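You operate a simulated robot arm through the tools that you are given. There is no shell and no other tool.

You run a simulated robot arm. Do the job below in one go: nothing can be reset, and whatever is moved stays where it is left.

JOB
Gauge the two grey sample rolls beside the rule and sort them by the width on the job card.
Fine: same width to the pass tray, any other to the reject tray; leave the foot up.

The check looks at the end state, three seconds after you hand in, the way a careful person would. Anything else that was tipped, shoved, dropped, spilled or broken makes it a failure.

ROBOT AND FRAMES
A 7-joint arm with a two-finger parallel gripper, fixed in place. Base frame: the origin is at the foot of the arm, x ahead of it, y to its left, z up; the work surface is at about z = 0.82. Lengths are in m, angles in degrees, forces in N, time in s.
With the tool pointing down near the work surface it reaches from about 0.52 to 0.96 m from the base axis. Its first joint turns from -166.0 to 166.0 degrees. Payload 3.91 kg.
Tool frame: the origin (TCP) lies between the finger pads and is the grasp point; the fingertips stand 0.03 m ahead of it; z points along the fingers, y is the line along which they close. Largest opening 0.11 m; finger width 0.02, thickness 0.01; the body of the gripper, 0.048 by 0.112 m, starts 0.055 m behind the TCP.
Orientation is that of the tool frame in the base frame, as [roll, pitch, yaw] about the fixed x, y, z axes, in that order (R = Rz(yaw) Ry(pitch) Rx(roll)). With the fingers straight down and closing along the base's y, the tool's x points along the base's -x, its y along +y and its z along -z.

CONTROLS
- The arm moves only by the tool arm_command. Its argument "commands" is a list of rows, each a list of 2 entries, a list of its own where there are three numbers: the shift along the tool's x, y, z in units of 200 mm (1.0 is 200 mm), then the turn, a rotation vector about the tool's x, y, z in units of 180 degrees (1.0 is 180 degrees). In form: [[[x, y, z], [wx, wy, wz]], ...]. A call has 1 to 20 rows; each row is the pose to reach, as a shift and turn from the pose commanded when the call began, along the tool's axes at that moment. "grip" is the gripper command, from -1 (fully open) to 1 (shut), values between in proportion, set as the call begins (left out, the last holds). A call with a number of a shift or a turn outside -1 to 1 is refused whole. A row lasts 0.2 s, in which the tool goes at most 0.05 m and 8.6 degrees; a call with a longer step from one row to the next is refused whole, and so is a gripper value outside its range. A pose out of reach is approached as far as the arm can. The call stops where the force on the tool passes 60 N (or 10 N more than at its start, if that is more) or the arm is blocked; 0.2 s more then pass. Each finger travels about 0.072 m/s and halts on what it meets, pressing with about 28 N; the grip force reading is that of the motor and also rises with nothing between the fingers. The clock runs only during rows and for 0.2 s after the last one: add rows that repeat a pose to give the fingers time. The reply holds the time, the measured pose of the TCP, the force on the tool along the base axes, the opening and the grip force, in the units named above and with some noise, with the torque about the TCP (base axes, N m) and any sound that the robot's microphone picked up.
- Cameras (640 x 400 px; columns grow to the right, rows downward): "scene" is fixed at [0.2195, -0.4985, 1.5525]; the picture's right is [0.24, -0.97, 0.00], its down [-0.84, -0.20, -0.50] and it looks along [0.49, 0.12, -0.87] (base axes); focal length 320 px, centre (320, 200). "wrist" rides on the gripper at [0.072, 0.017, -0.103] in the tool frame; the picture's right is [-0.23, 0.97, 0.00], its down [-0.76, -0.18, -0.62] and it looks along [-0.61, -0.14, 0.78] (tool axes); focal length 222 px, centre (320, 200). There is no depth. A picture from a camera that has moved, and an enlarged one, comes with that camera's place and axes in the base frame and with its lens.
- get_image(camera): a new picture of that camera. It takes no simulated time.
- lift_body(by): slides the trunk up (or, below 0, down) by that many m; the arm rides with it, the base frame stays. It gives what a move gives, with no picture.
- close_up(camera, box): a new picture of the part [left, top, right, bottom] of that camera's present view, enlarged. It takes no simulated time.
- hand_in(): hands the job in; it is judged then, once.

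Nothing tells you positions but the pictures and the camera data. Unless the task says otherwise, let go and move clear before handing in.

The tools are called after ">>>" as name(argument=value, ...) on one line, values as JSON. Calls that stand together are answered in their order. arm_command: Moves the arm, as the interface text tells. Its arguments: {"type":"object","properties":{"commands":{"type":"array","items":{"type":"array"}},"grip":{"type":"number"}},"required":["commands"]} The other tools are called the same way: lift_body (by) slides the trunk up or down; get_image (camera) takes a picture; close_up (camera, box) takes an enlarged picture of a part of a camera's view; hand_in () hands the job in.

At the start:

```text
clock: 0.0
tcp_pos: [0.5758, -0.338, 1.1298]
tcp_rot: [179.9, 0.0, 180.0]
ft_force: [-0.7, 0.3, 0.6]
wrist_torque: [0.0, 0.03, -0.02]
gripper_width: 0.1103
gripper_force: 0.0
trunk travel left (down, up): [-0.6, 0.082]
```

scene: 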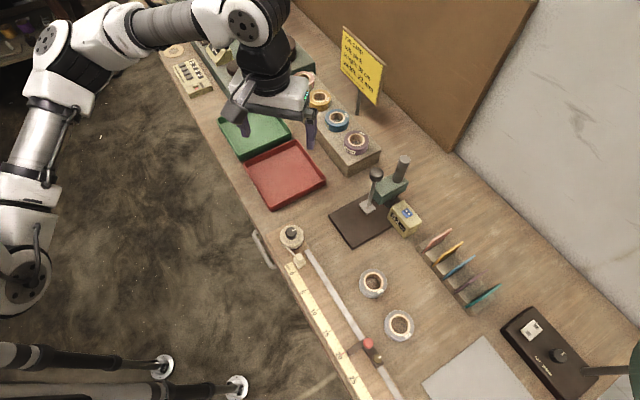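
wrist: 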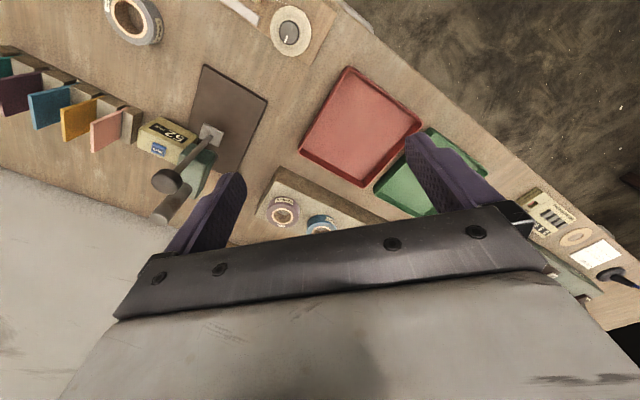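

I see a table with a gauge (foot on a plinth), red and green trays, a yellow card, a rule and two grey rolls. I'll take close-ups of each before moving.

>>> close_up(camera="scene", box=[330, 20, 400, 110])

>>> close_up(camera="scene", box=[320, 140, 440, 260])

>>> close_up(camera="scene", box=[260, 210, 440, 400])

>>> close_up(camera="scene", box=[150, 30, 400, 220])

>>> close_up(camera="scene", box=[400, 220, 640, 400])

```text
4.44 times, centred on (365, 65) of scene
camera zoom: at [0.2195, -0.4985, 1.5525], right [0.24, -0.97, 0.0], down [-0.84, -0.2, -0.5], along [0.49, 0.12, -0.87], focal length 1421 px, centre (120, 800)
```

zoom: 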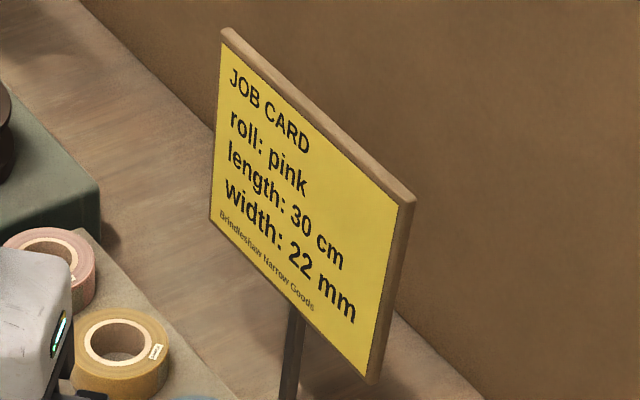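

```text
3.33 times, centred on (380, 200) of scene
camera zoom: at [0.2195, -0.4985, 1.5525], right [0.24, -0.97, 0.0], down [-0.84, -0.2, -0.5], along [0.49, 0.12, -0.87], focal length 1066 px, centre (120, 200)
```

zoom: 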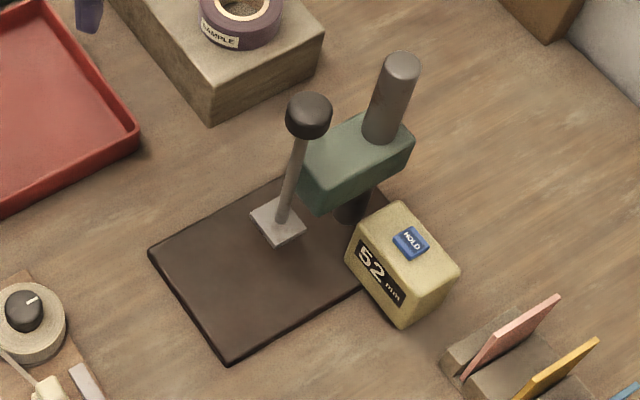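

```text
2.11 times, centred on (350, 305) of scene
camera zoom: at [0.2195, -0.4985, 1.5525], right [0.24, -0.97, 0.0], down [-0.84, -0.2, -0.5], along [0.49, 0.12, -0.87], focal length 673 px, centre (257, -21)
```

zoom: 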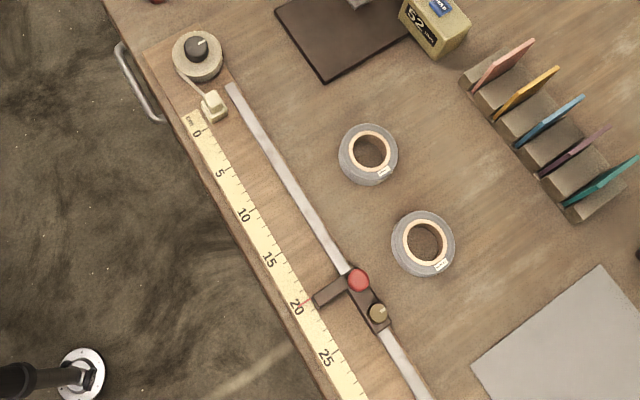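

```text
2.11 times, centred on (275, 125) of scene
camera zoom: at [0.2195, -0.4985, 1.5525], right [0.24, -0.97, 0.0], down [-0.84, -0.2, -0.5], along [0.49, 0.12, -0.87], focal length 673 px, centre (415, 358)
```

zoom: 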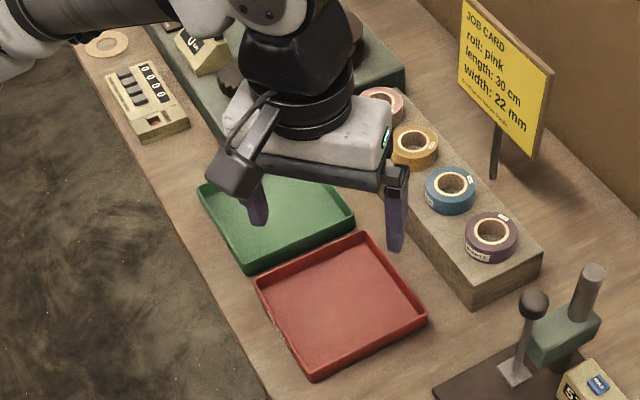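

```text
2.22 times, centred on (520, 310) of scene
camera zoom: at [0.2195, -0.4985, 1.5525], right [0.24, -0.97, 0.0], down [-0.84, -0.2, -0.5], along [0.49, 0.12, -0.87], focal length 710 px, centre (-124, -44)
```

zoom: 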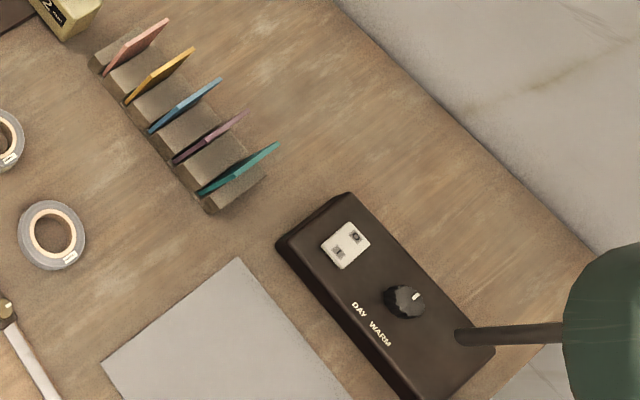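

The job card says 22 mm, and the gauge readout shows 52 mm with a HOLD button beside it. I need a better look at the gauge and the trays, so I'm enlarging the wrist view.

>>> close_up(camera="wrist", box=[120, 60, 280, 230])

>>> close_up(camera="wrist", box=[260, 50, 500, 240])

>>> close_up(camera="scene", box=[360, 150, 430, 220])

>>> close_up(camera="scene", box=[210, 90, 340, 215])

```text
2.35 times, centred on (200, 145) of wrist
camera zoom: at [0.5033, -0.3197, 1.2337], right [0.23, 0.97, 0.0], down [0.76, -0.18, 0.62], along [0.61, -0.14, -0.78], focal length 523 px, centre (602, 329)
```

zoom: 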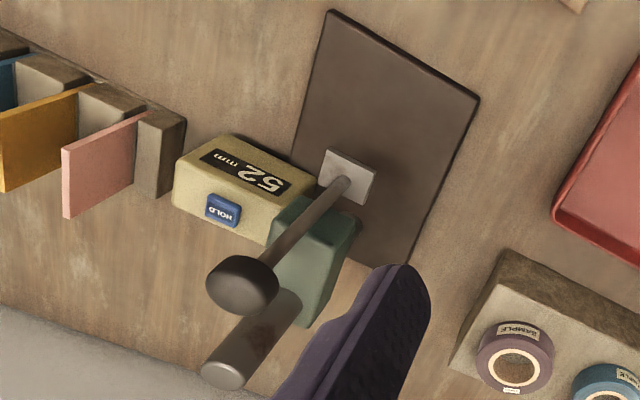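

```text
2.11 times, centred on (380, 145) of wrist
camera zoom: at [0.5033, -0.3197, 1.2337], right [0.23, 0.97, 0.0], down [0.76, -0.18, 0.62], along [0.61, -0.14, -0.78], focal length 468 px, centre (194, 316)
```

zoom: 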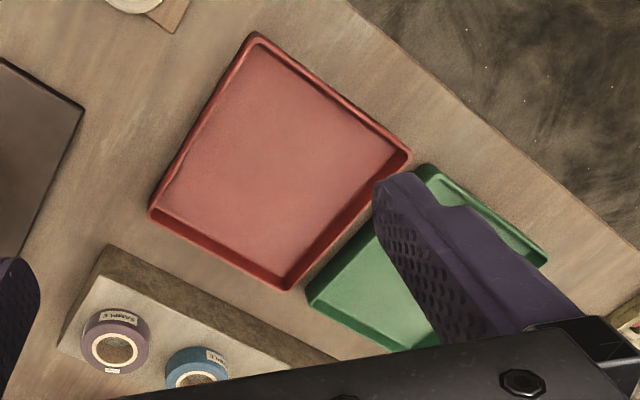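

```text
5.71 times, centred on (395, 185) of scene
camera zoom: at [0.2195, -0.4985, 1.5525], right [0.24, -0.97, 0.0], down [-0.84, -0.2, -0.5], along [0.49, 0.12, -0.87], focal length 1827 px, centre (-109, 286)
```

zoom: 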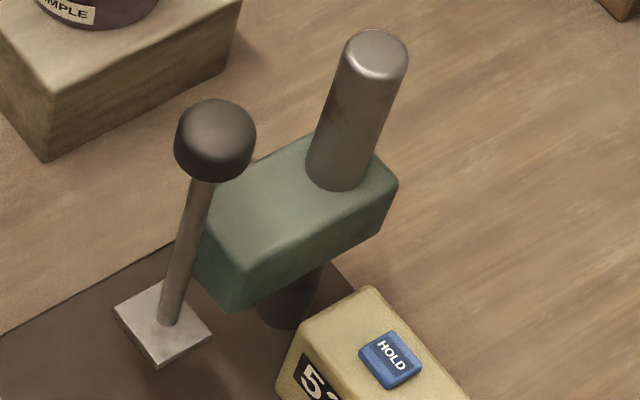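

```text
3.20 times, centred on (275, 152) of scene
camera zoom: at [0.2195, -0.4985, 1.5525], right [0.24, -0.97, 0.0], down [-0.84, -0.2, -0.5], along [0.49, 0.12, -0.87], focal length 1023 px, centre (464, 352)
```

zoom: 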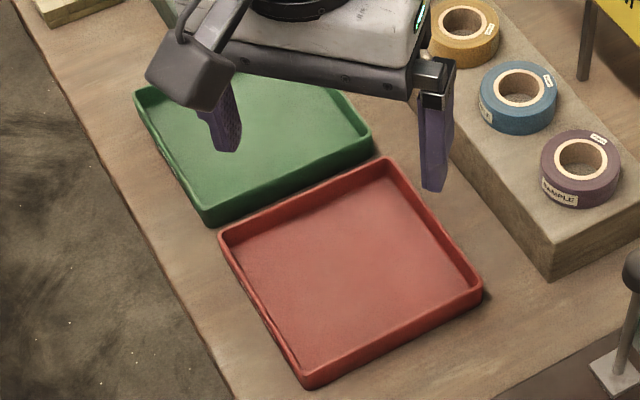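

The foot is up at about z 0.88 above the gauge plate. Its knob is near (0.60, -0.52, 1.03), and the rolls are near (0.44, -0.565) and (0.37, -0.63). Next I turn the tool 45° to line up with the bench and move towards the rolls.

>>> arm_command(commands=[[[0.1, -0.08, 0], [0, 0, 0.0417]], [[0.2, -0.16, 0], [0, 0, 0.0833]], [[0.3, -0.24, 0], [0, 0, 0.125]], [[0.4, -0.32, 0], [0, 0, 0.1667]], [[0.5, -0.4, 0], [0, 0, 0.2083]], [[0.625, -0.46, 0], [0, 0, 0.25]]], grip=-1)

```text
clock: 1.4
tcp_pos: [0.4487, -0.4278, 1.1304]
tcp_rot: [-179.9, 0.0, 134.9]
ft_force: [-0.7, 0.2, -0.4]
wrist_torque: [0.02, -0.02, 0.01]
gripper_width: 0.1101
gripper_force: 0.1
trunk travel left (down, up): [-0.6, 0.082]
```

The tool is now lined up with the bench. I'm checking both camera views before I go on.

>>> get_image(camera="wrist")

>>> get_image(camera="scene")

```text
taken
camera wrist: at [0.4112, -0.3647, 1.2337], right [0.85, 0.53, 0.0], down [0.41, -0.67, 0.62], along [0.33, -0.53, -0.78], focal length 222 px, centre (320, 200)
```

wrist: 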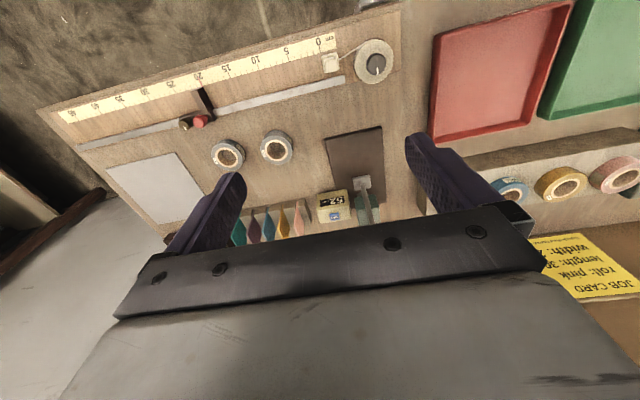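

```text
taken
```

scene: 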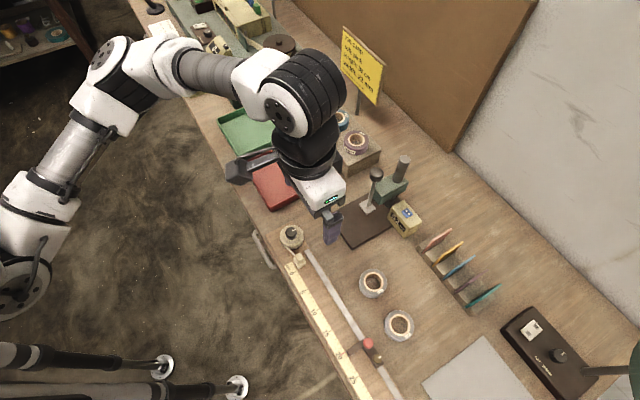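

The rolls and the gauge are both in the wrist view. I'm enlarging it to triangulate.

>>> close_up(camera="wrist", box=[180, 110, 400, 240])

>>> close_up(camera="scene", box=[340, 255, 430, 345])

```text
2.91 times, centred on (290, 175) of wrist
camera zoom: at [0.4112, -0.3647, 1.2337], right [0.85, 0.53, 0.0], down [0.41, -0.67, 0.62], along [0.33, -0.53, -0.78], focal length 646 px, centre (407, 273)
```

zoom: 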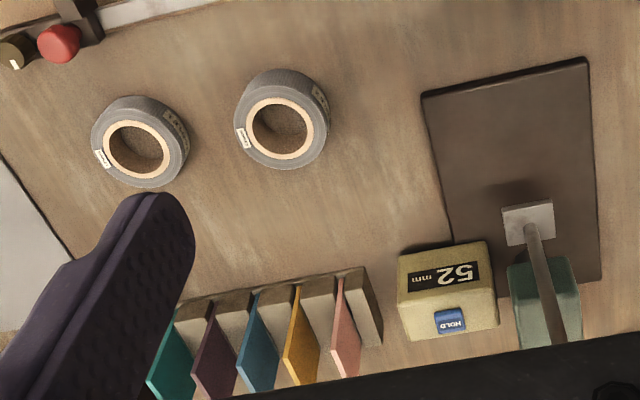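

```text
4.44 times, centred on (385, 300) of scene
camera zoom: at [0.2195, -0.4985, 1.5525], right [0.24, -0.97, 0.0], down [-0.84, -0.2, -0.5], along [0.49, 0.12, -0.87], focal length 1421 px, centre (31, -244)
```

zoom: 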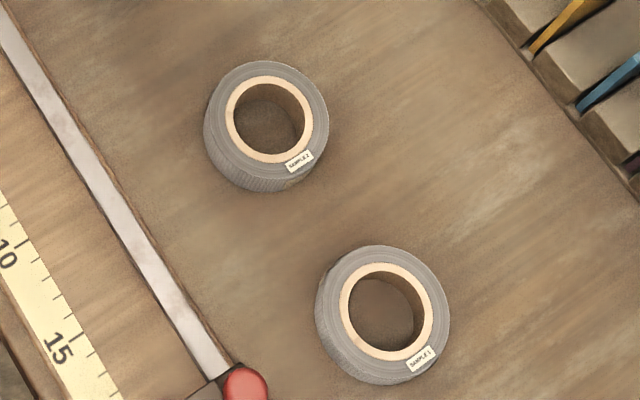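

The rolls are labelled: SAMPLE 2 is at about (0.441, -0.566) and SAMPLE 1 at about (0.367, -0.633). I'll tilt the tool 30° outward and hover over SAMPLE 2 with the fingers partly open, so they clear its neighbour.

>>> arm_command(commands=[[[-0.05, -0.065, 0.1], [0, -0.021, 0]], [[-0.1, -0.13, 0.2], [0, -0.042, 0]], [[-0.15, -0.2, 0.32], [0, -0.063, 0]], [[-0.2, -0.27, 0.44], [0, -0.084, 0]], [[-0.25, -0.34, 0.56], [0, -0.105, 0]], [[-0.3, -0.41, 0.68], [0, -0.126, 0]], [[-0.345, -0.465, 0.77], [0, -0.147, 0]], [[-0.3865, -0.516, 0.85], [0, -0.1667, 0]], [[-0.3865, -0.516, 0.85], [0, -0.1667, 0]]], grip=-0.53)

>>> get_image(camera="wrist")

>>> get_image(camera="scene")

```text
clock: 3.4
tcp_pos: [0.4328, -0.5539, 0.9596]
tcp_rot: [180.0, 29.9, 135.1]
ft_force: [-0.4, -0.5, 0.0]
wrist_torque: [0.02, 0.01, -0.05]
gripper_width: 0.0842
gripper_force: 0.1
trunk travel left (down, up): [-0.6, 0.082]
```

```text
taken
camera wrist: at [0.364, -0.4606, 1.0125], right [0.83, 0.55, 0.11], down [0.12, -0.37, 0.92], along [0.55, -0.75, -0.37], focal length 222 px, centre (320, 200)
```

wrist: 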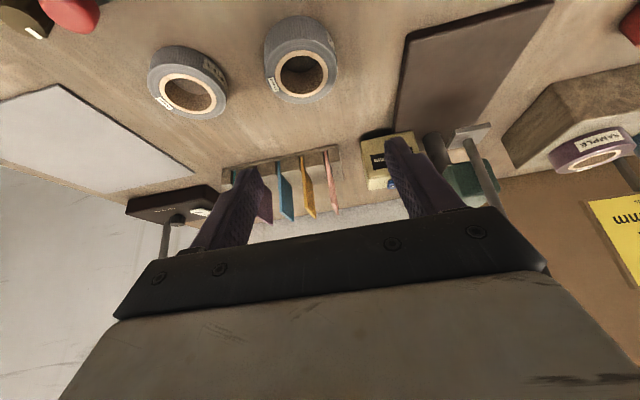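

```text
taken
```

scene: 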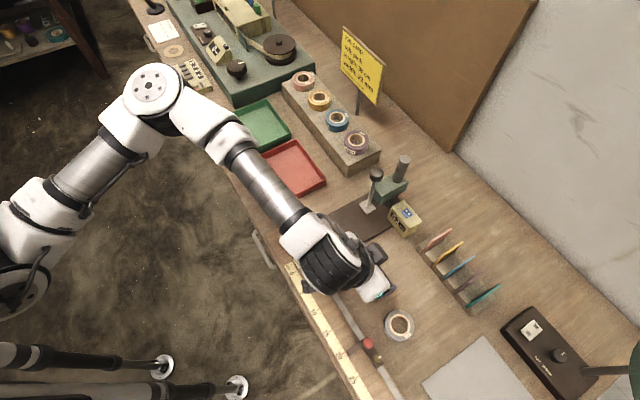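

The hover lines up with SAMPLE 2. I'm lowering the fingers around it, then checking before I close.

>>> arm_command(commands=[[[0.05, -0.01, 0.09], [0, 0, 0]], [[0.1, -0.017, 0.18], [0, 0, 0]], [[0.15, -0.017, 0.273], [0, 0, 0]], [[0.2, -0.017, 0.364], [0, 0, 0]], [[0.23, -0.017, 0.42], [0, 0, 0]], [[0.248, -0.017, 0.455], [0, 0, 0]], [[0.248, -0.017, 0.455], [0, 0, 0]]], grip=-0.53)

>>> get_image(camera="wrist")

>>> get_image(camera="scene")

```text
clock: 5.0
tcp_pos: [0.432, -0.5613, 0.8574]
tcp_rot: [180.0, 30.0, 135.0]
ft_force: [0.5, -0.4, -0.9]
wrist_torque: [0.03, 0.01, -0.01]
gripper_width: 0.0841
gripper_force: 0.1
trunk travel left (down, up): [-0.6, 0.082]
```

```text
taken
camera wrist: at [0.363, -0.469, 0.9109], right [0.83, 0.55, 0.11], down [0.12, -0.37, 0.92], along [0.55, -0.75, -0.37], focal length 222 px, centre (320, 200)
```

wrist: 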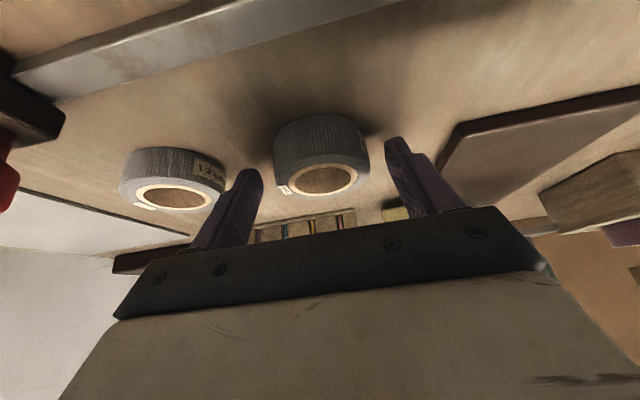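

```text
taken
```

scene: 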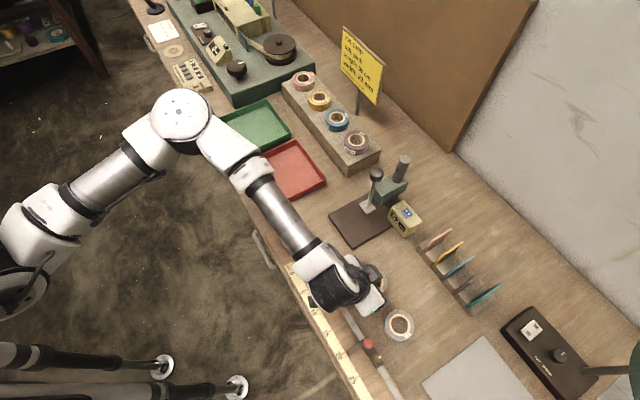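

SAMPLE 2 sits between the fingers, so I'm closing on it.

>>> arm_command(commands=[[[0, 0, 0], [0, 0, 0]], [[0, 0, 0], [0, 0, 0]], [[0, 0, 0], [0, 0, 0]], [[0, 0, 0], [0, 0, 0]], [[0, 0, 0], [0, 0, 0]]], grip=1)

>>> get_image(camera="wrist")

```text
clock: 6.2
tcp_pos: [0.4317, -0.5622, 0.857]
tcp_rot: [-179.9, 30.0, 135.1]
ft_force: [-0.2, -0.2, -0.3]
wrist_torque: [0.0, 0.0, 0.0]
gripper_width: 0.0582
gripper_force: 28.1
trunk travel left (down, up): [-0.6, 0.082]
```

```text
taken
camera wrist: at [0.363, -0.469, 0.911], right [0.83, 0.55, 0.11], down [0.12, -0.37, 0.92], along [0.55, -0.75, -0.37], focal length 222 px, centre (320, 200)
```

wrist: 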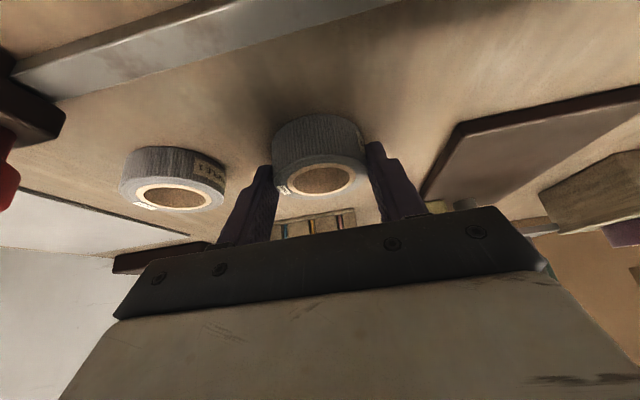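

SAMPLE 2 is held at about 58 mm across. I'm lifting it and carrying it sideways until it is in line with the gauge plate, still clear of the foot.

>>> arm_command(commands=[[[-0.05, 0, -0.0865], [0, 0, 0]], [[-0.1, 0, -0.173], [0, 0, 0]], [[-0.1, 0.1, -0.173], [0, 0, 0]], [[-0.1, 0.23, -0.173], [0, 0, 0]], [[-0.1, 0.36, -0.173], [0, 0, 0]], [[-0.1, 0.49, -0.173], [0, 0, 0]], [[-0.1, 0.62, -0.173], [0, 0, 0]], [[-0.1, 0.7, -0.173], [0, 0, 0]], [[-0.1, 0.75, -0.173], [0, 0, 0]], [[-0.1, 0.75, -0.173], [0, 0, 0]]])

>>> get_image(camera="wrist")

>>> get_image(camera="scene")

```text
clock: 8.4
tcp_pos: [0.5364, -0.4527, 0.8971]
tcp_rot: [-179.9, 30.0, 135.0]
ft_force: [0.9, -0.8, -0.3]
wrist_torque: [0.01, -0.04, -0.02]
gripper_width: 0.0582
gripper_force: 27.6
trunk travel left (down, up): [-0.6, 0.082]
```

```text
taken
camera wrist: at [0.4679, -0.3596, 0.9507], right [0.83, 0.55, 0.11], down [0.12, -0.37, 0.92], along [0.55, -0.75, -0.37], focal length 222 px, centre (320, 200)
```

wrist: 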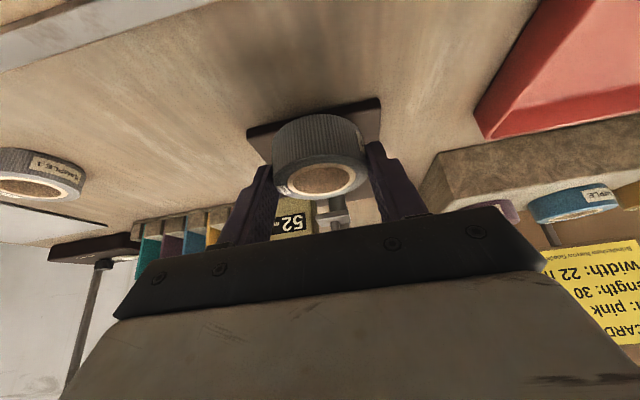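

```text
taken
```

scene: 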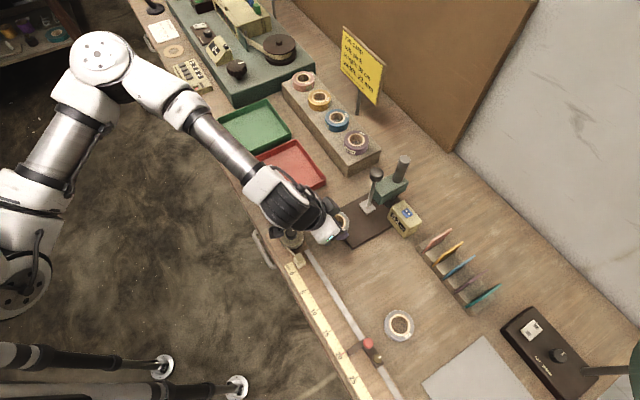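

The roll is in line with the gauge. I'm lowering it to just above the plate, then sliding it in so its wall, not its hole, comes under the foot.

>>> arm_command(commands=[[[-0.018, -0.008, 0.068], [0, 0, 0]], [[-0.0366, -0.008, 0.1366], [0, 0, 0]], [[-0.092, -0.008, 0.168], [0, 0, 0]], [[-0.146, -0.008, 0.2], [0, 0, 0]], [[-0.201, -0.008, 0.2316], [0, 0, 0]], [[-0.201, -0.008, 0.2316], [0, 0, 0]]])

>>> close_up(camera="wrist", box=[200, 60, 460, 240])

>>> close_up(camera="scene", box=[320, 150, 440, 260])

```text
clock: 9.8
tcp_pos: [0.5773, -0.4962, 0.8764]
tcp_rot: [180.0, 30.0, 135.0]
ft_force: [-1.3, 0.4, -0.6]
wrist_torque: [0.01, 0.0, -0.01]
gripper_width: 0.0581
gripper_force: 27.6
trunk travel left (down, up): [-0.6, 0.082]
```

```text
2.22 times, centred on (330, 150) of wrist
camera zoom: at [0.5092, -0.4035, 0.9296], right [0.83, 0.55, 0.11], down [0.12, -0.37, 0.92], along [0.55, -0.75, -0.37], focal length 494 px, centre (298, 311)
```

zoom: 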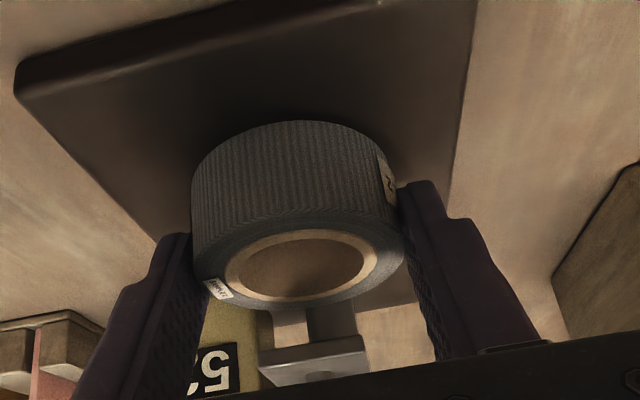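

```text
3.64 times, centred on (380, 205) of scene
camera zoom: at [0.2195, -0.4985, 1.5525], right [0.24, -0.97, 0.0], down [-0.84, -0.2, -0.5], along [0.49, 0.12, -0.87], focal length 1163 px, centre (102, 182)
```

zoom: 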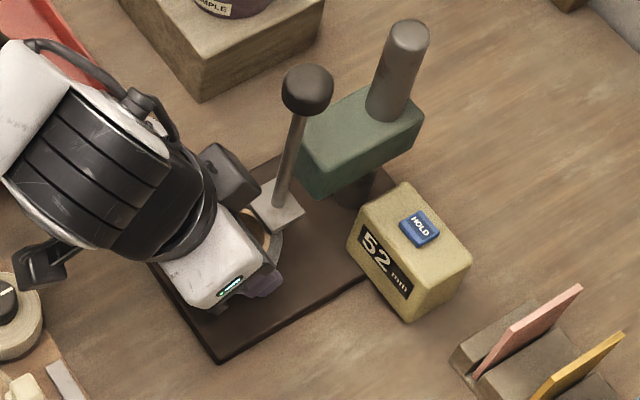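

The roll wall is under the foot. I'm lowering it gently until it touches the plate.

>>> arm_command(commands=[[[0.009, 0, 0.015], [0, 0, 0]], [[0.0175, 0, 0.0303], [0, 0, 0]], [[0.0175, 0, 0.0303], [0, 0, 0]]])

>>> close_up(camera="wrist", box=[200, 60, 460, 240])

```text
clock: 10.6
tcp_pos: [0.5772, -0.497, 0.8691]
tcp_rot: [-180.0, 30.0, 135.1]
ft_force: [0.5, 0.3, -1.0]
wrist_torque: [0.01, 0.0, -0.02]
gripper_width: 0.0582
gripper_force: 28.0
trunk travel left (down, up): [-0.6, 0.082]
```

```text
2.22 times, centred on (330, 150) of wrist
camera zoom: at [0.5085, -0.4035, 0.9232], right [0.83, 0.55, 0.11], down [0.12, -0.37, 0.92], along [0.55, -0.75, -0.37], focal length 494 px, centre (298, 311)
```

zoom: 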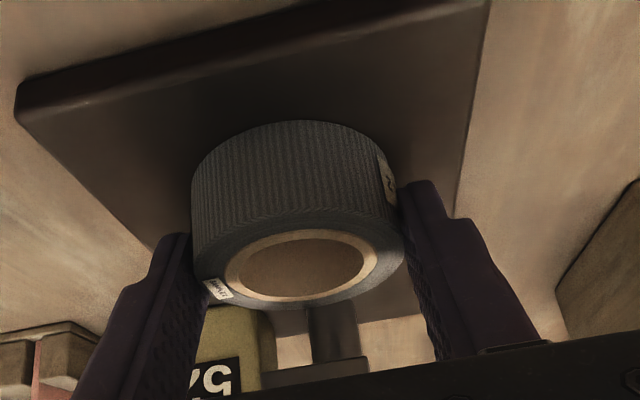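

No contact yet. I'm going on down in 1 mm steps.

>>> arm_command(commands=[[[0.0025, 0, 0.0043], [0, 0, 0]], [[0.005, 0, 0.0087], [0, 0, 0]], [[0.005, 0, 0.0087], [0, 0, 0]]])

```text
clock: 11.4
tcp_pos: [0.5764, -0.4975, 0.8688]
tcp_rot: [180.0, 30.2, 135.0]
ft_force: [-4.6, 2.7, 18.1]
wrist_torque: [0.2, 0.04, 0.0]
gripper_width: 0.0583
gripper_force: 27.6
trunk travel left (down, up): [-0.6, 0.082]
```

Contact at 18 N, so the roll is on the plate. I'm easing off 1 mm, opening, and backing straight out along the tool axis.

>>> arm_command(commands=[[[-0.0035, 0, -0.006], [0, 0, 0]], [[-0.0035, 0, -0.006], [0, 0, 0]], [[-0.0035, 0, -0.006], [0, 0, 0]], [[-0.0035, 0, -0.006], [0, 0, 0]]], grip=-0.53)

>>> arm_command(commands=[[[0, 0, -0.1], [0, 0, 0]], [[0, 0, -0.25], [0, 0, 0]], [[0, 0, -0.4], [0, 0, 0]], [[0, 0, -0.6], [0, 0, 0]], [[0, 0, -0.6], [0, 0, 0]]])

>>> get_image(camera="wrist")

>>> close_up(camera="scene", box=[320, 150, 440, 260])

```text
clock: 12.4
tcp_pos: [0.5791, -0.4963, 0.8668]
tcp_rot: [-179.9, 30.0, 135.1]
ft_force: [0.1, 0.8, 0.1]
wrist_torque: [-0.03, 0.04, 0.0]
gripper_width: 0.084
gripper_force: 0.0
trunk travel left (down, up): [-0.6, 0.082]
```

```text
clock: 13.6
tcp_pos: [0.5358, -0.4557, 0.9732]
tcp_rot: [-179.9, 30.1, 135.0]
ft_force: [-1.0, -0.2, -0.2]
wrist_torque: [0.01, 0.02, 0.01]
gripper_width: 0.0841
gripper_force: 0.1
trunk travel left (down, up): [-0.6, 0.082]
```

```text
taken
camera wrist: at [0.4676, -0.3627, 1.0266], right [0.83, 0.55, 0.11], down [0.12, -0.37, 0.92], along [0.55, -0.75, -0.37], focal length 222 px, centre (320, 200)
```

wrist: 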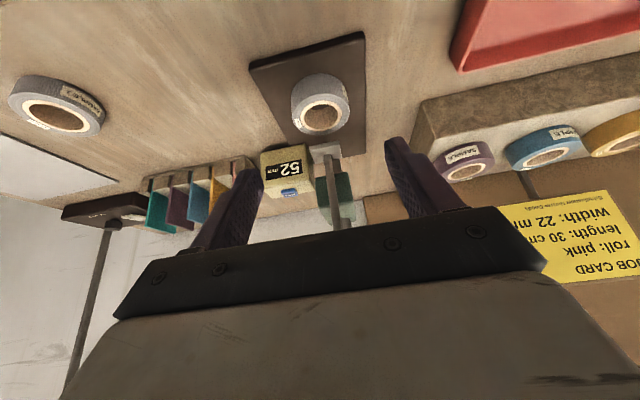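

```text
3.64 times, centred on (380, 205) of scene
camera zoom: at [0.2195, -0.4985, 1.5525], right [0.24, -0.97, 0.0], down [-0.84, -0.2, -0.5], along [0.49, 0.12, -0.87], focal length 1163 px, centre (102, 182)
```

zoom: 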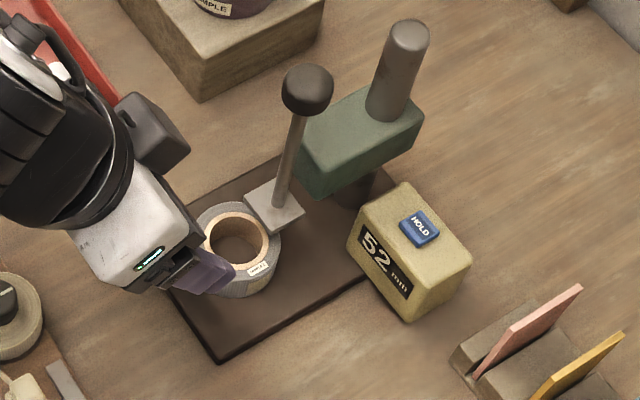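

SAMPLE 2 is on the plate with its wall under the foot. I'm raising the hand to knob height, then looking again before I advance to grip the knob.

>>> arm_command(commands=[[[-0.06, 0, -0.1], [0, 0, 0]], [[-0.12, 0, -0.2], [0, 0, 0]], [[-0.17, 0, -0.2945], [0, 0, 0]], [[-0.17, 0, -0.2945], [0, 0, 0]]])

>>> get_image(camera="wrist")

>>> close_up(camera="scene", box=[320, 140, 440, 250])

```text
clock: 14.6
tcp_pos: [0.536, -0.4542, 1.0401]
tcp_rot: [180.0, 30.0, 135.1]
ft_force: [-0.3, -0.9, -0.3]
wrist_torque: [0.0, -0.02, -0.02]
gripper_width: 0.0844
gripper_force: 0.1
trunk travel left (down, up): [-0.6, 0.082]
```

```text
taken
camera wrist: at [0.4674, -0.3622, 1.0939], right [0.83, 0.55, 0.11], down [0.12, -0.37, 0.92], along [0.55, -0.75, -0.37], focal length 222 px, centre (320, 200)
```

wrist: 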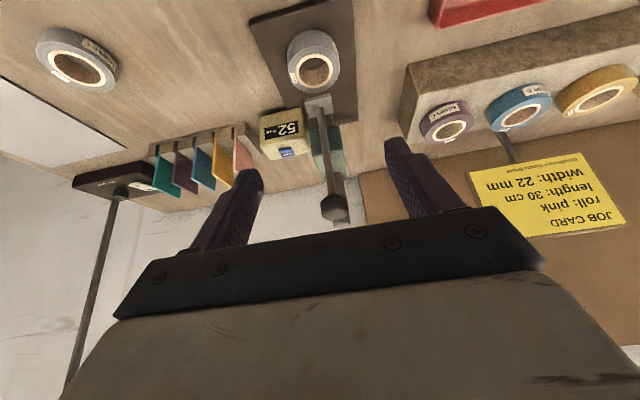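

```text
3.64 times, centred on (380, 195) of scene
camera zoom: at [0.2195, -0.4985, 1.5525], right [0.24, -0.97, 0.0], down [-0.84, -0.2, -0.5], along [0.49, 0.12, -0.87], focal length 1163 px, centre (102, 218)
```

zoom: 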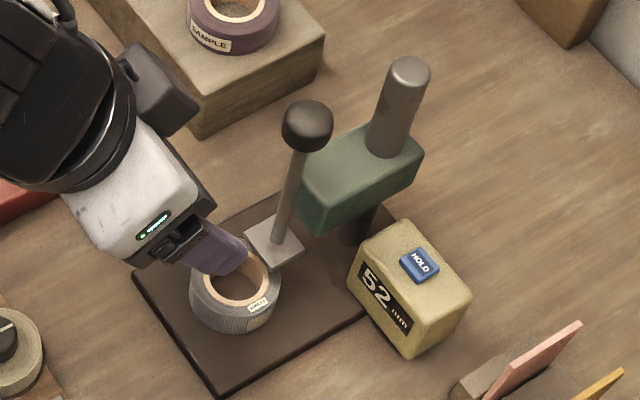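

The knob centre checks out at (0.601, -0.522, 1.020). I'm advancing horizontally so the fingers straddle it.

>>> arm_command(commands=[[[-0.09, -0.01, 0.052], [0, 0, 0]], [[-0.18, -0.01, 0.104], [0, 0, 0]], [[-0.25, -0.01, 0.1445], [0, 0, 0]], [[-0.32, -0.01, 0.185], [0, 0, 0]], [[-0.359, -0.01, 0.2075], [0, 0, 0]], [[-0.359, -0.01, 0.2075], [0, 0, 0]]])

>>> close_up(camera="wrist", box=[200, 60, 460, 240])

>>> close_up(camera="scene", box=[320, 140, 440, 250])

```text
clock: 16.0
tcp_pos: [0.5932, -0.5162, 1.0415]
tcp_rot: [-180.0, 30.0, 135.1]
ft_force: [0.3, 1.0, 0.3]
wrist_torque: [-0.02, -0.02, -0.02]
gripper_width: 0.0842
gripper_force: 0.0
trunk travel left (down, up): [-0.6, 0.082]
```

```text
2.22 times, centred on (330, 150) of wrist
camera zoom: at [0.5244, -0.4239, 1.0949], right [0.83, 0.55, 0.11], down [0.12, -0.37, 0.92], along [0.55, -0.75, -0.37], focal length 494 px, centre (298, 311)
```

zoom: 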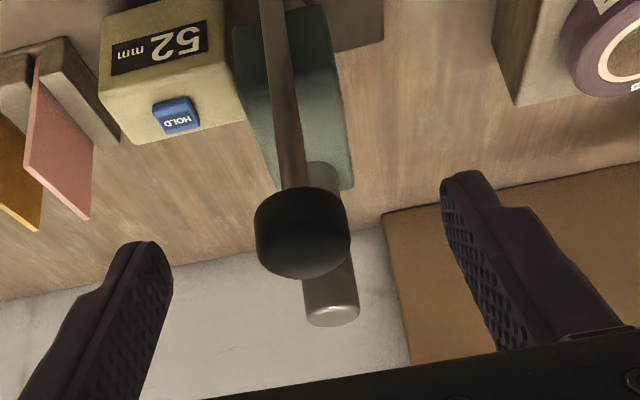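

```text
3.64 times, centred on (380, 195) of scene
camera zoom: at [0.2195, -0.4985, 1.5525], right [0.24, -0.97, 0.0], down [-0.84, -0.2, -0.5], along [0.49, 0.12, -0.87], focal length 1163 px, centre (102, 218)
```

zoom: 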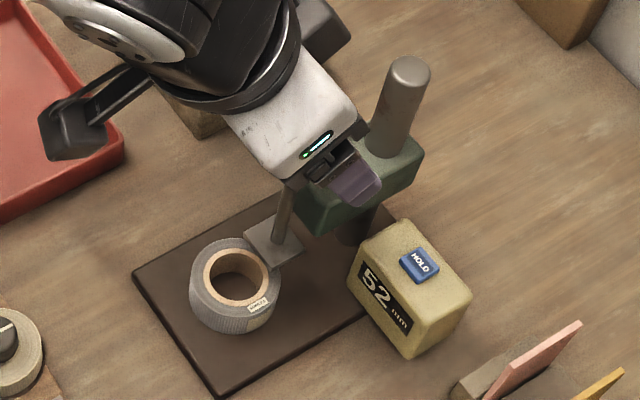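

The knob lies between the fingertips, within about a millimetre of centre. I'm trimming the last bit and closing on it.

>>> arm_command(commands=[[[0.005, 0.004, 0.0087], [0, 0, 0]], [[0.005, 0.004, 0.0087], [0, 0, 0]]])

>>> arm_command(commands=[[[0, 0, 0], [0, 0, 0]], [[0, 0, 0], [0, 0, 0]], [[0, 0, 0], [0, 0, 0]], [[0, 0, 0], [0, 0, 0]], [[0, 0, 0], [0, 0, 0]]], grip=1)

>>> close_up(camera="wrist", box=[200, 60, 460, 240])

>>> close_up(camera="scene", box=[320, 140, 440, 250])

```text
clock: 16.6
tcp_pos: [0.5931, -0.5146, 1.0395]
tcp_rot: [179.9, 30.0, 135.0]
ft_force: [0.5, 1.0, 0.6]
wrist_torque: [0.02, 0.0, -0.02]
gripper_width: 0.0842
gripper_force: 0.2
trunk travel left (down, up): [-0.6, 0.082]
```

```text
clock: 17.8
tcp_pos: [0.5932, -0.5154, 1.039]
tcp_rot: [179.9, 30.0, 135.1]
ft_force: [1.5, 2.2, -0.9]
wrist_torque: [0.02, -0.02, 0.01]
gripper_width: 0.027
gripper_force: 44.8
trunk travel left (down, up): [-0.6, 0.082]
```

```text
2.22 times, centred on (330, 150) of wrist
camera zoom: at [0.5245, -0.422, 1.0929], right [0.83, 0.55, 0.11], down [0.12, -0.37, 0.92], along [0.55, -0.75, -0.37], focal length 494 px, centre (298, 311)
```

zoom: 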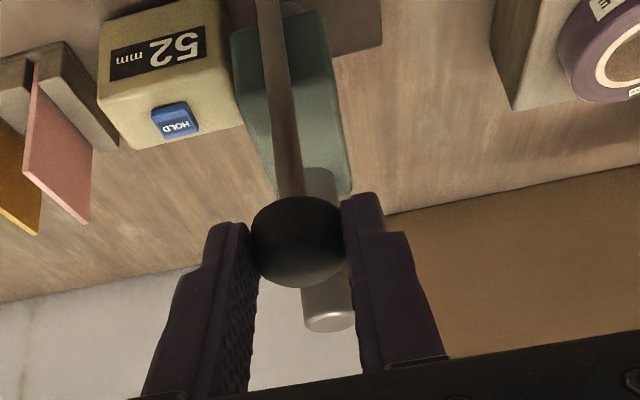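

```text
3.64 times, centred on (380, 195) of scene
camera zoom: at [0.2195, -0.4985, 1.5525], right [0.24, -0.97, 0.0], down [-0.84, -0.2, -0.5], along [0.49, 0.12, -0.87], focal length 1163 px, centre (102, 218)
```

zoom: 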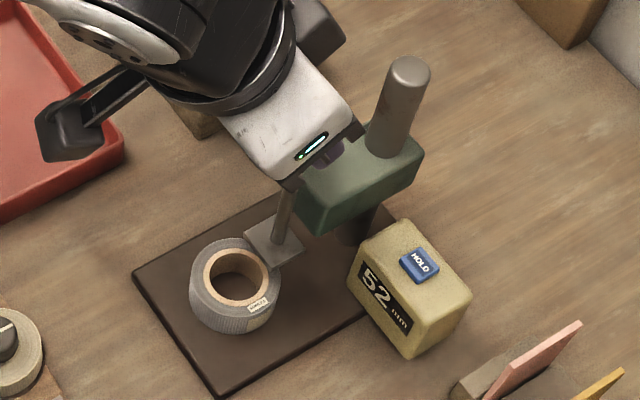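

The knob is held, with almost no side force. I'm lowering it 10 mm as a test and watching the force and the display.

>>> arm_command(commands=[[[0.0083, 0, 0.0144], [0, 0, 0]], [[0.0167, 0, 0.0289], [0, 0, 0]], [[0.025, 0, 0.0433], [0, 0, 0]], [[0.025, 0, 0.0433], [0, 0, 0]]])

>>> close_up(camera="scene", box=[320, 140, 440, 250])

```text
clock: 18.8
tcp_pos: [0.5929, -0.5146, 1.0298]
tcp_rot: [-179.9, 29.9, 134.9]
ft_force: [-1.1, -3.1, 0.0]
wrist_torque: [-0.13, 0.13, -0.05]
gripper_width: 0.0272
gripper_force: 44.3
trunk travel left (down, up): [-0.6, 0.082]
```

```text
3.64 times, centred on (380, 195) of scene
camera zoom: at [0.2195, -0.4985, 1.5525], right [0.24, -0.97, 0.0], down [-0.84, -0.2, -0.5], along [0.49, 0.12, -0.87], focal length 1163 px, centre (102, 218)
```

zoom: 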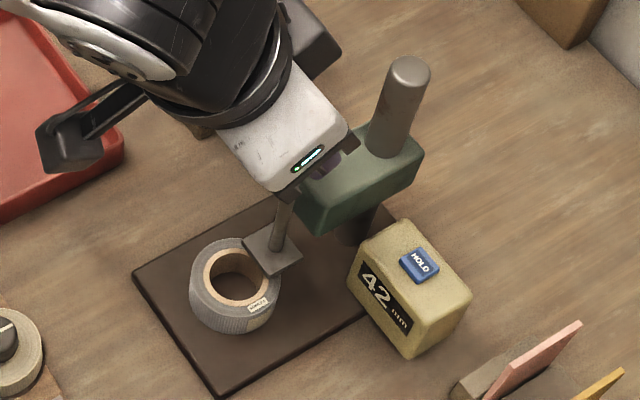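

The display is live and reads 42. The foot slides freely, so I'm lowering another 10 mm and then going in small steps.

>>> arm_command(commands=[[[0.0083, 0, 0.0144], [0, 0, 0]], [[0.0167, 0, 0.0289], [0, 0, 0]], [[0.025, 0, 0.0433], [0, 0, 0]], [[0.025, 0, 0.0433], [0, 0, 0]]])

>>> close_up(camera="scene", box=[320, 140, 440, 250])

```text
clock: 19.8
tcp_pos: [0.5923, -0.5148, 1.0188]
tcp_rot: [180.0, 30.0, 135.0]
ft_force: [0.1, -8.5, 1.1]
wrist_torque: [-0.75, -0.4, -0.03]
gripper_width: 0.0272
gripper_force: 45.1
trunk travel left (down, up): [-0.6, 0.082]
```

```text
3.64 times, centred on (380, 195) of scene
camera zoom: at [0.2195, -0.4985, 1.5525], right [0.24, -0.97, 0.0], down [-0.84, -0.2, -0.5], along [0.49, 0.12, -0.87], focal length 1163 px, centre (102, 218)
```

zoom: 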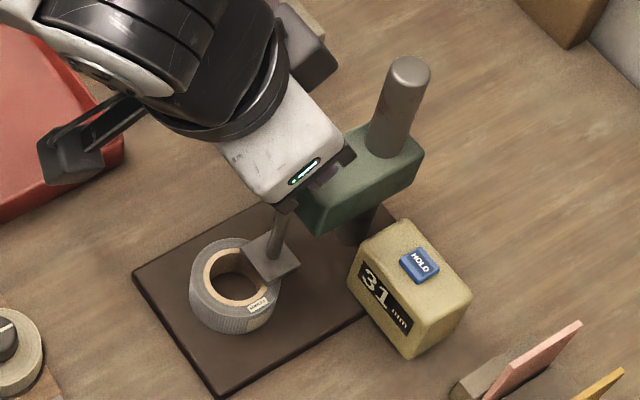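

It reads 31. I'm continuing in smaller steps with a small sideways correction.

>>> arm_command(commands=[[[0.0028, -0.0025, 0.01], [0, 0, 0]], [[0.0078, -0.0025, 0.0186], [0, 0, 0]], [[0.0078, -0.0025, 0.0186], [0, 0, 0]]])

>>> close_up(camera="scene", box=[340, 160, 430, 250])

```text
clock: 20.6
tcp_pos: [0.5938, -0.5148, 1.0157]
tcp_rot: [180.0, 30.0, 135.0]
ft_force: [0.2, -8.1, 7.4]
wrist_torque: [0.49, 0.63, -0.11]
gripper_width: 0.0271
gripper_force: 45.1
trunk travel left (down, up): [-0.6, 0.082]
```

```text
4.44 times, centred on (385, 205) of scene
camera zoom: at [0.2195, -0.4985, 1.5525], right [0.24, -0.97, 0.0], down [-0.84, -0.2, -0.5], along [0.49, 0.12, -0.87], focal length 1421 px, centre (31, 178)
```

zoom: 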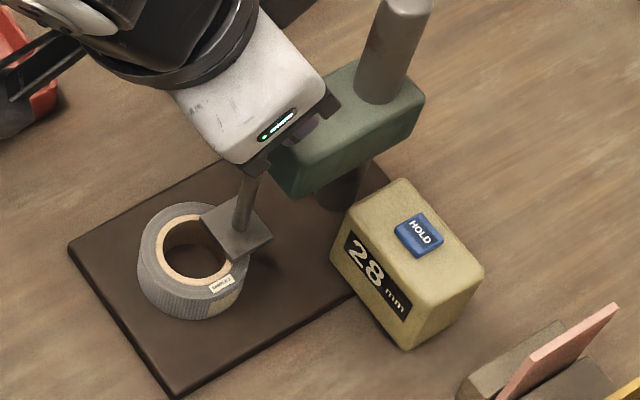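

It reads 28 with a small upward force, so it may be touching. I'm pressing a little further to confirm.

>>> arm_command(commands=[[[0.0025, 0, 0.0043], [0, 0, 0]], [[0.005, 0, 0.0087], [0, 0, 0]], [[0.005, 0, 0.0087], [0, 0, 0]]])

>>> close_up(camera="scene", box=[340, 160, 430, 250])

>>> close_up(camera="wrist", box=[200, 40, 460, 240])

```text
clock: 21.4
tcp_pos: [0.594, -0.5158, 1.0143]
tcp_rot: [180.0, 30.1, 135.0]
ft_force: [-1.0, -5.5, 18.3]
wrist_torque: [0.19, 0.31, -0.04]
gripper_width: 0.0272
gripper_force: 44.8
trunk travel left (down, up): [-0.6, 0.082]
```

```text
4.44 times, centred on (385, 205) of scene
camera zoom: at [0.2195, -0.4985, 1.5525], right [0.24, -0.97, 0.0], down [-0.84, -0.2, -0.5], along [0.49, 0.12, -0.87], focal length 1421 px, centre (31, 178)
```

zoom: 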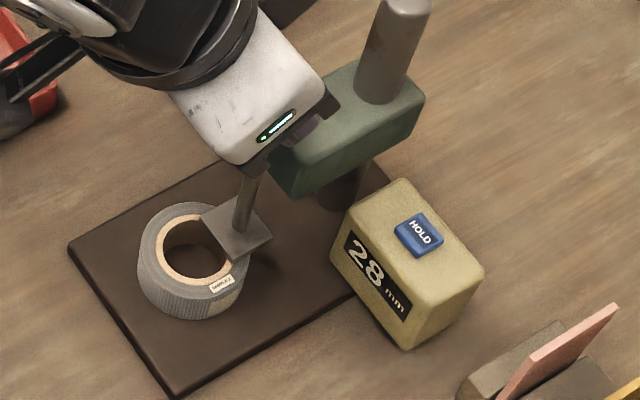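

```text
2.00 times, centred on (330, 140) of wrist
camera zoom: at [0.5243, -0.4217, 1.0682], right [0.83, 0.55, 0.11], down [0.12, -0.37, 0.92], along [0.55, -0.75, -0.37], focal length 444 px, centre (300, 320)
```

zoom: 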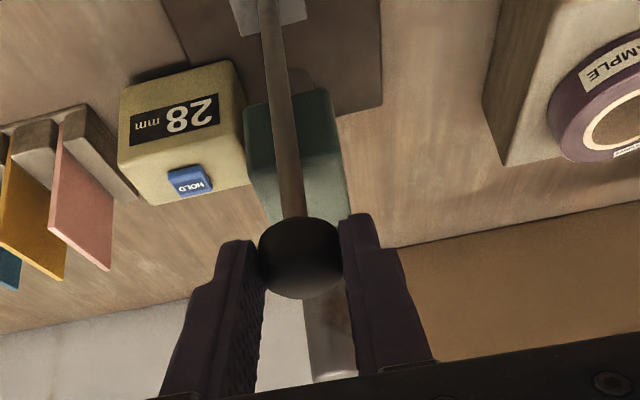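

SAMPLE 2 measures 28 mm under firm contact, so it isn't 22 and goes to reject. I'm raising the foot back to its starting height.

>>> arm_command(commands=[[[-0.01, 0, -0.0173], [0, 0, 0]], [[-0.02, 0, -0.0346], [0, 0, 0]], [[-0.03, 0, -0.052], [0, 0, 0]], [[-0.04, 0, -0.0693], [0, 0, 0]], [[-0.05, 0, -0.0866], [0, 0, 0]], [[-0.06, 0, -0.104], [0, 0, 0]], [[-0.0645, 0.0025, -0.1126], [0, 0, 0]], [[-0.0645, 0.0025, -0.1126], [0, 0, 0]]])

>>> close_up(camera="scene", box=[340, 160, 430, 250])

```text
clock: 23.2
tcp_pos: [0.5935, -0.5157, 1.039]
tcp_rot: [179.9, 30.0, 135.1]
ft_force: [-2.5, -9.6, -1.6]
wrist_torque: [0.38, 0.72, -0.12]
gripper_width: 0.0273
gripper_force: 44.2
trunk travel left (down, up): [-0.6, 0.082]
```

```text
4.44 times, centred on (385, 205) of scene
camera zoom: at [0.2195, -0.4985, 1.5525], right [0.24, -0.97, 0.0], down [-0.84, -0.2, -0.5], along [0.49, 0.12, -0.87], focal length 1421 px, centre (31, 178)
```

zoom: 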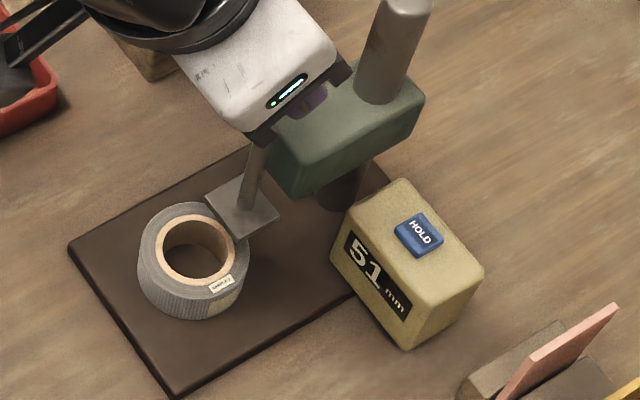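

It reads 51, so I'm nudging it up to match the start. Then I'll open and check that it stays up.

>>> arm_command(commands=[[[-0.004, -0.002, -0.0069], [0, 0, 0]], [[-0.004, -0.002, -0.0069], [0, 0, 0]]])

>>> arm_command(commands=[[[0, 0, 0], [0, 0, 0]], [[0, 0, 0], [0, 0, 0]], [[0, 0, 0], [0, 0, 0]]], grip=-0.53)

>>> close_up(camera="scene", box=[340, 160, 430, 250])

```text
clock: 23.8
tcp_pos: [0.5929, -0.5142, 1.0383]
tcp_rot: [179.9, 29.8, 135.1]
ft_force: [-2.5, -1.7, -13.4]
wrist_torque: [-0.63, -0.66, -0.05]
gripper_width: 0.0271
gripper_force: 44.8
trunk travel left (down, up): [-0.6, 0.082]
```

```text
clock: 24.6
tcp_pos: [0.5924, -0.5156, 1.0424]
tcp_rot: [-179.9, 30.0, 135.1]
ft_force: [-0.6, -0.5, 0.0]
wrist_torque: [0.01, 0.01, -0.01]
gripper_width: 0.0844
gripper_force: 0.1
trunk travel left (down, up): [-0.6, 0.082]
```

```text
4.44 times, centred on (385, 205) of scene
camera zoom: at [0.2195, -0.4985, 1.5525], right [0.24, -0.97, 0.0], down [-0.84, -0.2, -0.5], along [0.49, 0.12, -0.87], focal length 1421 px, centre (31, 178)
```

zoom: 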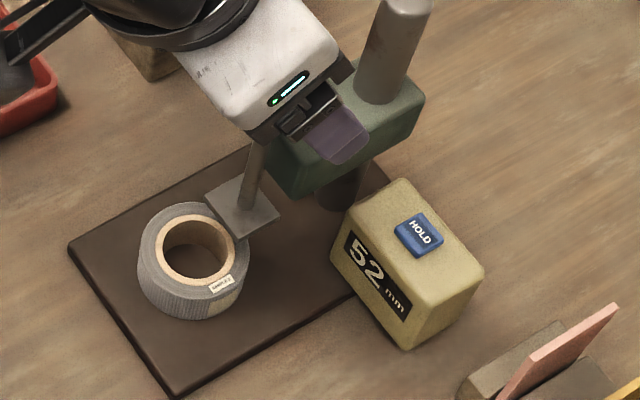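

The foot is back at 52 and stays up when released. I'm backing off the knob and returning along the same path to fetch SAMPLE 2.

>>> arm_command(commands=[[[0.08, 0.004, -0.047], [0, 0, 0]], [[0.18, 0.008, -0.106], [0, 0, 0]], [[0.27, 0.008, -0.158], [0, 0, 0]], [[0.36, 0.008, -0.2106], [0, 0, 0]], [[0.42, 0.008, -0.11], [0, 0, 0]], [[0.475, 0.008, -0.01], [0, 0, 0]], [[0.5297, 0.008, 0.0839], [0, 0, 0]], [[0.5297, 0.008, 0.0839], [0, 0, 0]]])

>>> get_image(camera="wrist")

```text
clock: 26.4
tcp_pos: [0.5338, -0.4532, 0.9714]
tcp_rot: [-180.0, 30.0, 135.0]
ft_force: [0.5, 0.4, 0.1]
wrist_torque: [0.01, 0.01, 0.0]
gripper_width: 0.0841
gripper_force: 0.1
trunk travel left (down, up): [-0.6, 0.082]
```

```text
taken
camera wrist: at [0.4649, -0.3603, 1.0248], right [0.83, 0.55, 0.11], down [0.12, -0.37, 0.92], along [0.55, -0.75, -0.37], focal length 222 px, centre (320, 200)
```

wrist: 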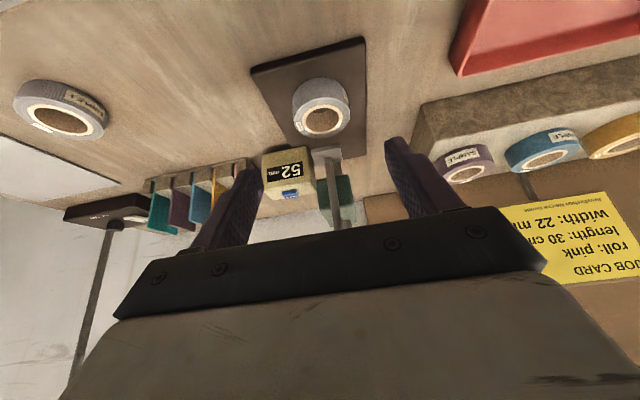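

I'm going forward along the tool axis around SAMPLE 2 and gripping it.

>>> arm_command(commands=[[[-0.003, 0, 0.2], [0, 0, 0]], [[-0.006, 0, 0.4], [0, 0, 0]], [[-0.0087, 0, 0.55], [0, 0, 0]], [[-0.0087, 0, 0.604], [0, 0, 0]], [[-0.0087, 0, 0.604], [0, 0, 0]]])

>>> arm_command(commands=[[[0, 0, 0], [0, 0, 0]], [[0, 0, 0], [0, 0, 0]], [[0, 0, 0], [0, 0, 0]], [[0, 0, 0], [0, 0, 0]]], grip=1)

>>> close_up(camera="wrist", box=[200, 60, 460, 240])

```text
clock: 27.6
tcp_pos: [0.5775, -0.4979, 0.8679]
tcp_rot: [180.0, 30.0, 134.9]
ft_force: [0.2, -0.4, 0.8]
wrist_torque: [0.03, -0.04, 0.02]
gripper_width: 0.084
gripper_force: 0.0
trunk travel left (down, up): [-0.6, 0.082]
```

```text
clock: 28.6
tcp_pos: [0.5772, -0.4975, 0.8694]
tcp_rot: [180.0, 29.9, 134.9]
ft_force: [0.2, -0.3, 0.7]
wrist_torque: [0.01, 0.01, 0.0]
gripper_width: 0.0583
gripper_force: 27.6
trunk travel left (down, up): [-0.6, 0.082]
```

```text
2.22 times, centred on (330, 150) of wrist
camera zoom: at [0.5086, -0.4046, 0.9224], right [0.83, 0.55, 0.11], down [0.12, -0.37, 0.92], along [0.55, -0.75, -0.37], focal length 494 px, centre (298, 311)
```

zoom: 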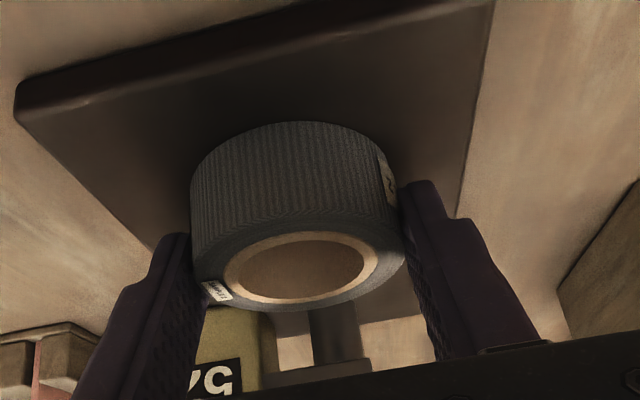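

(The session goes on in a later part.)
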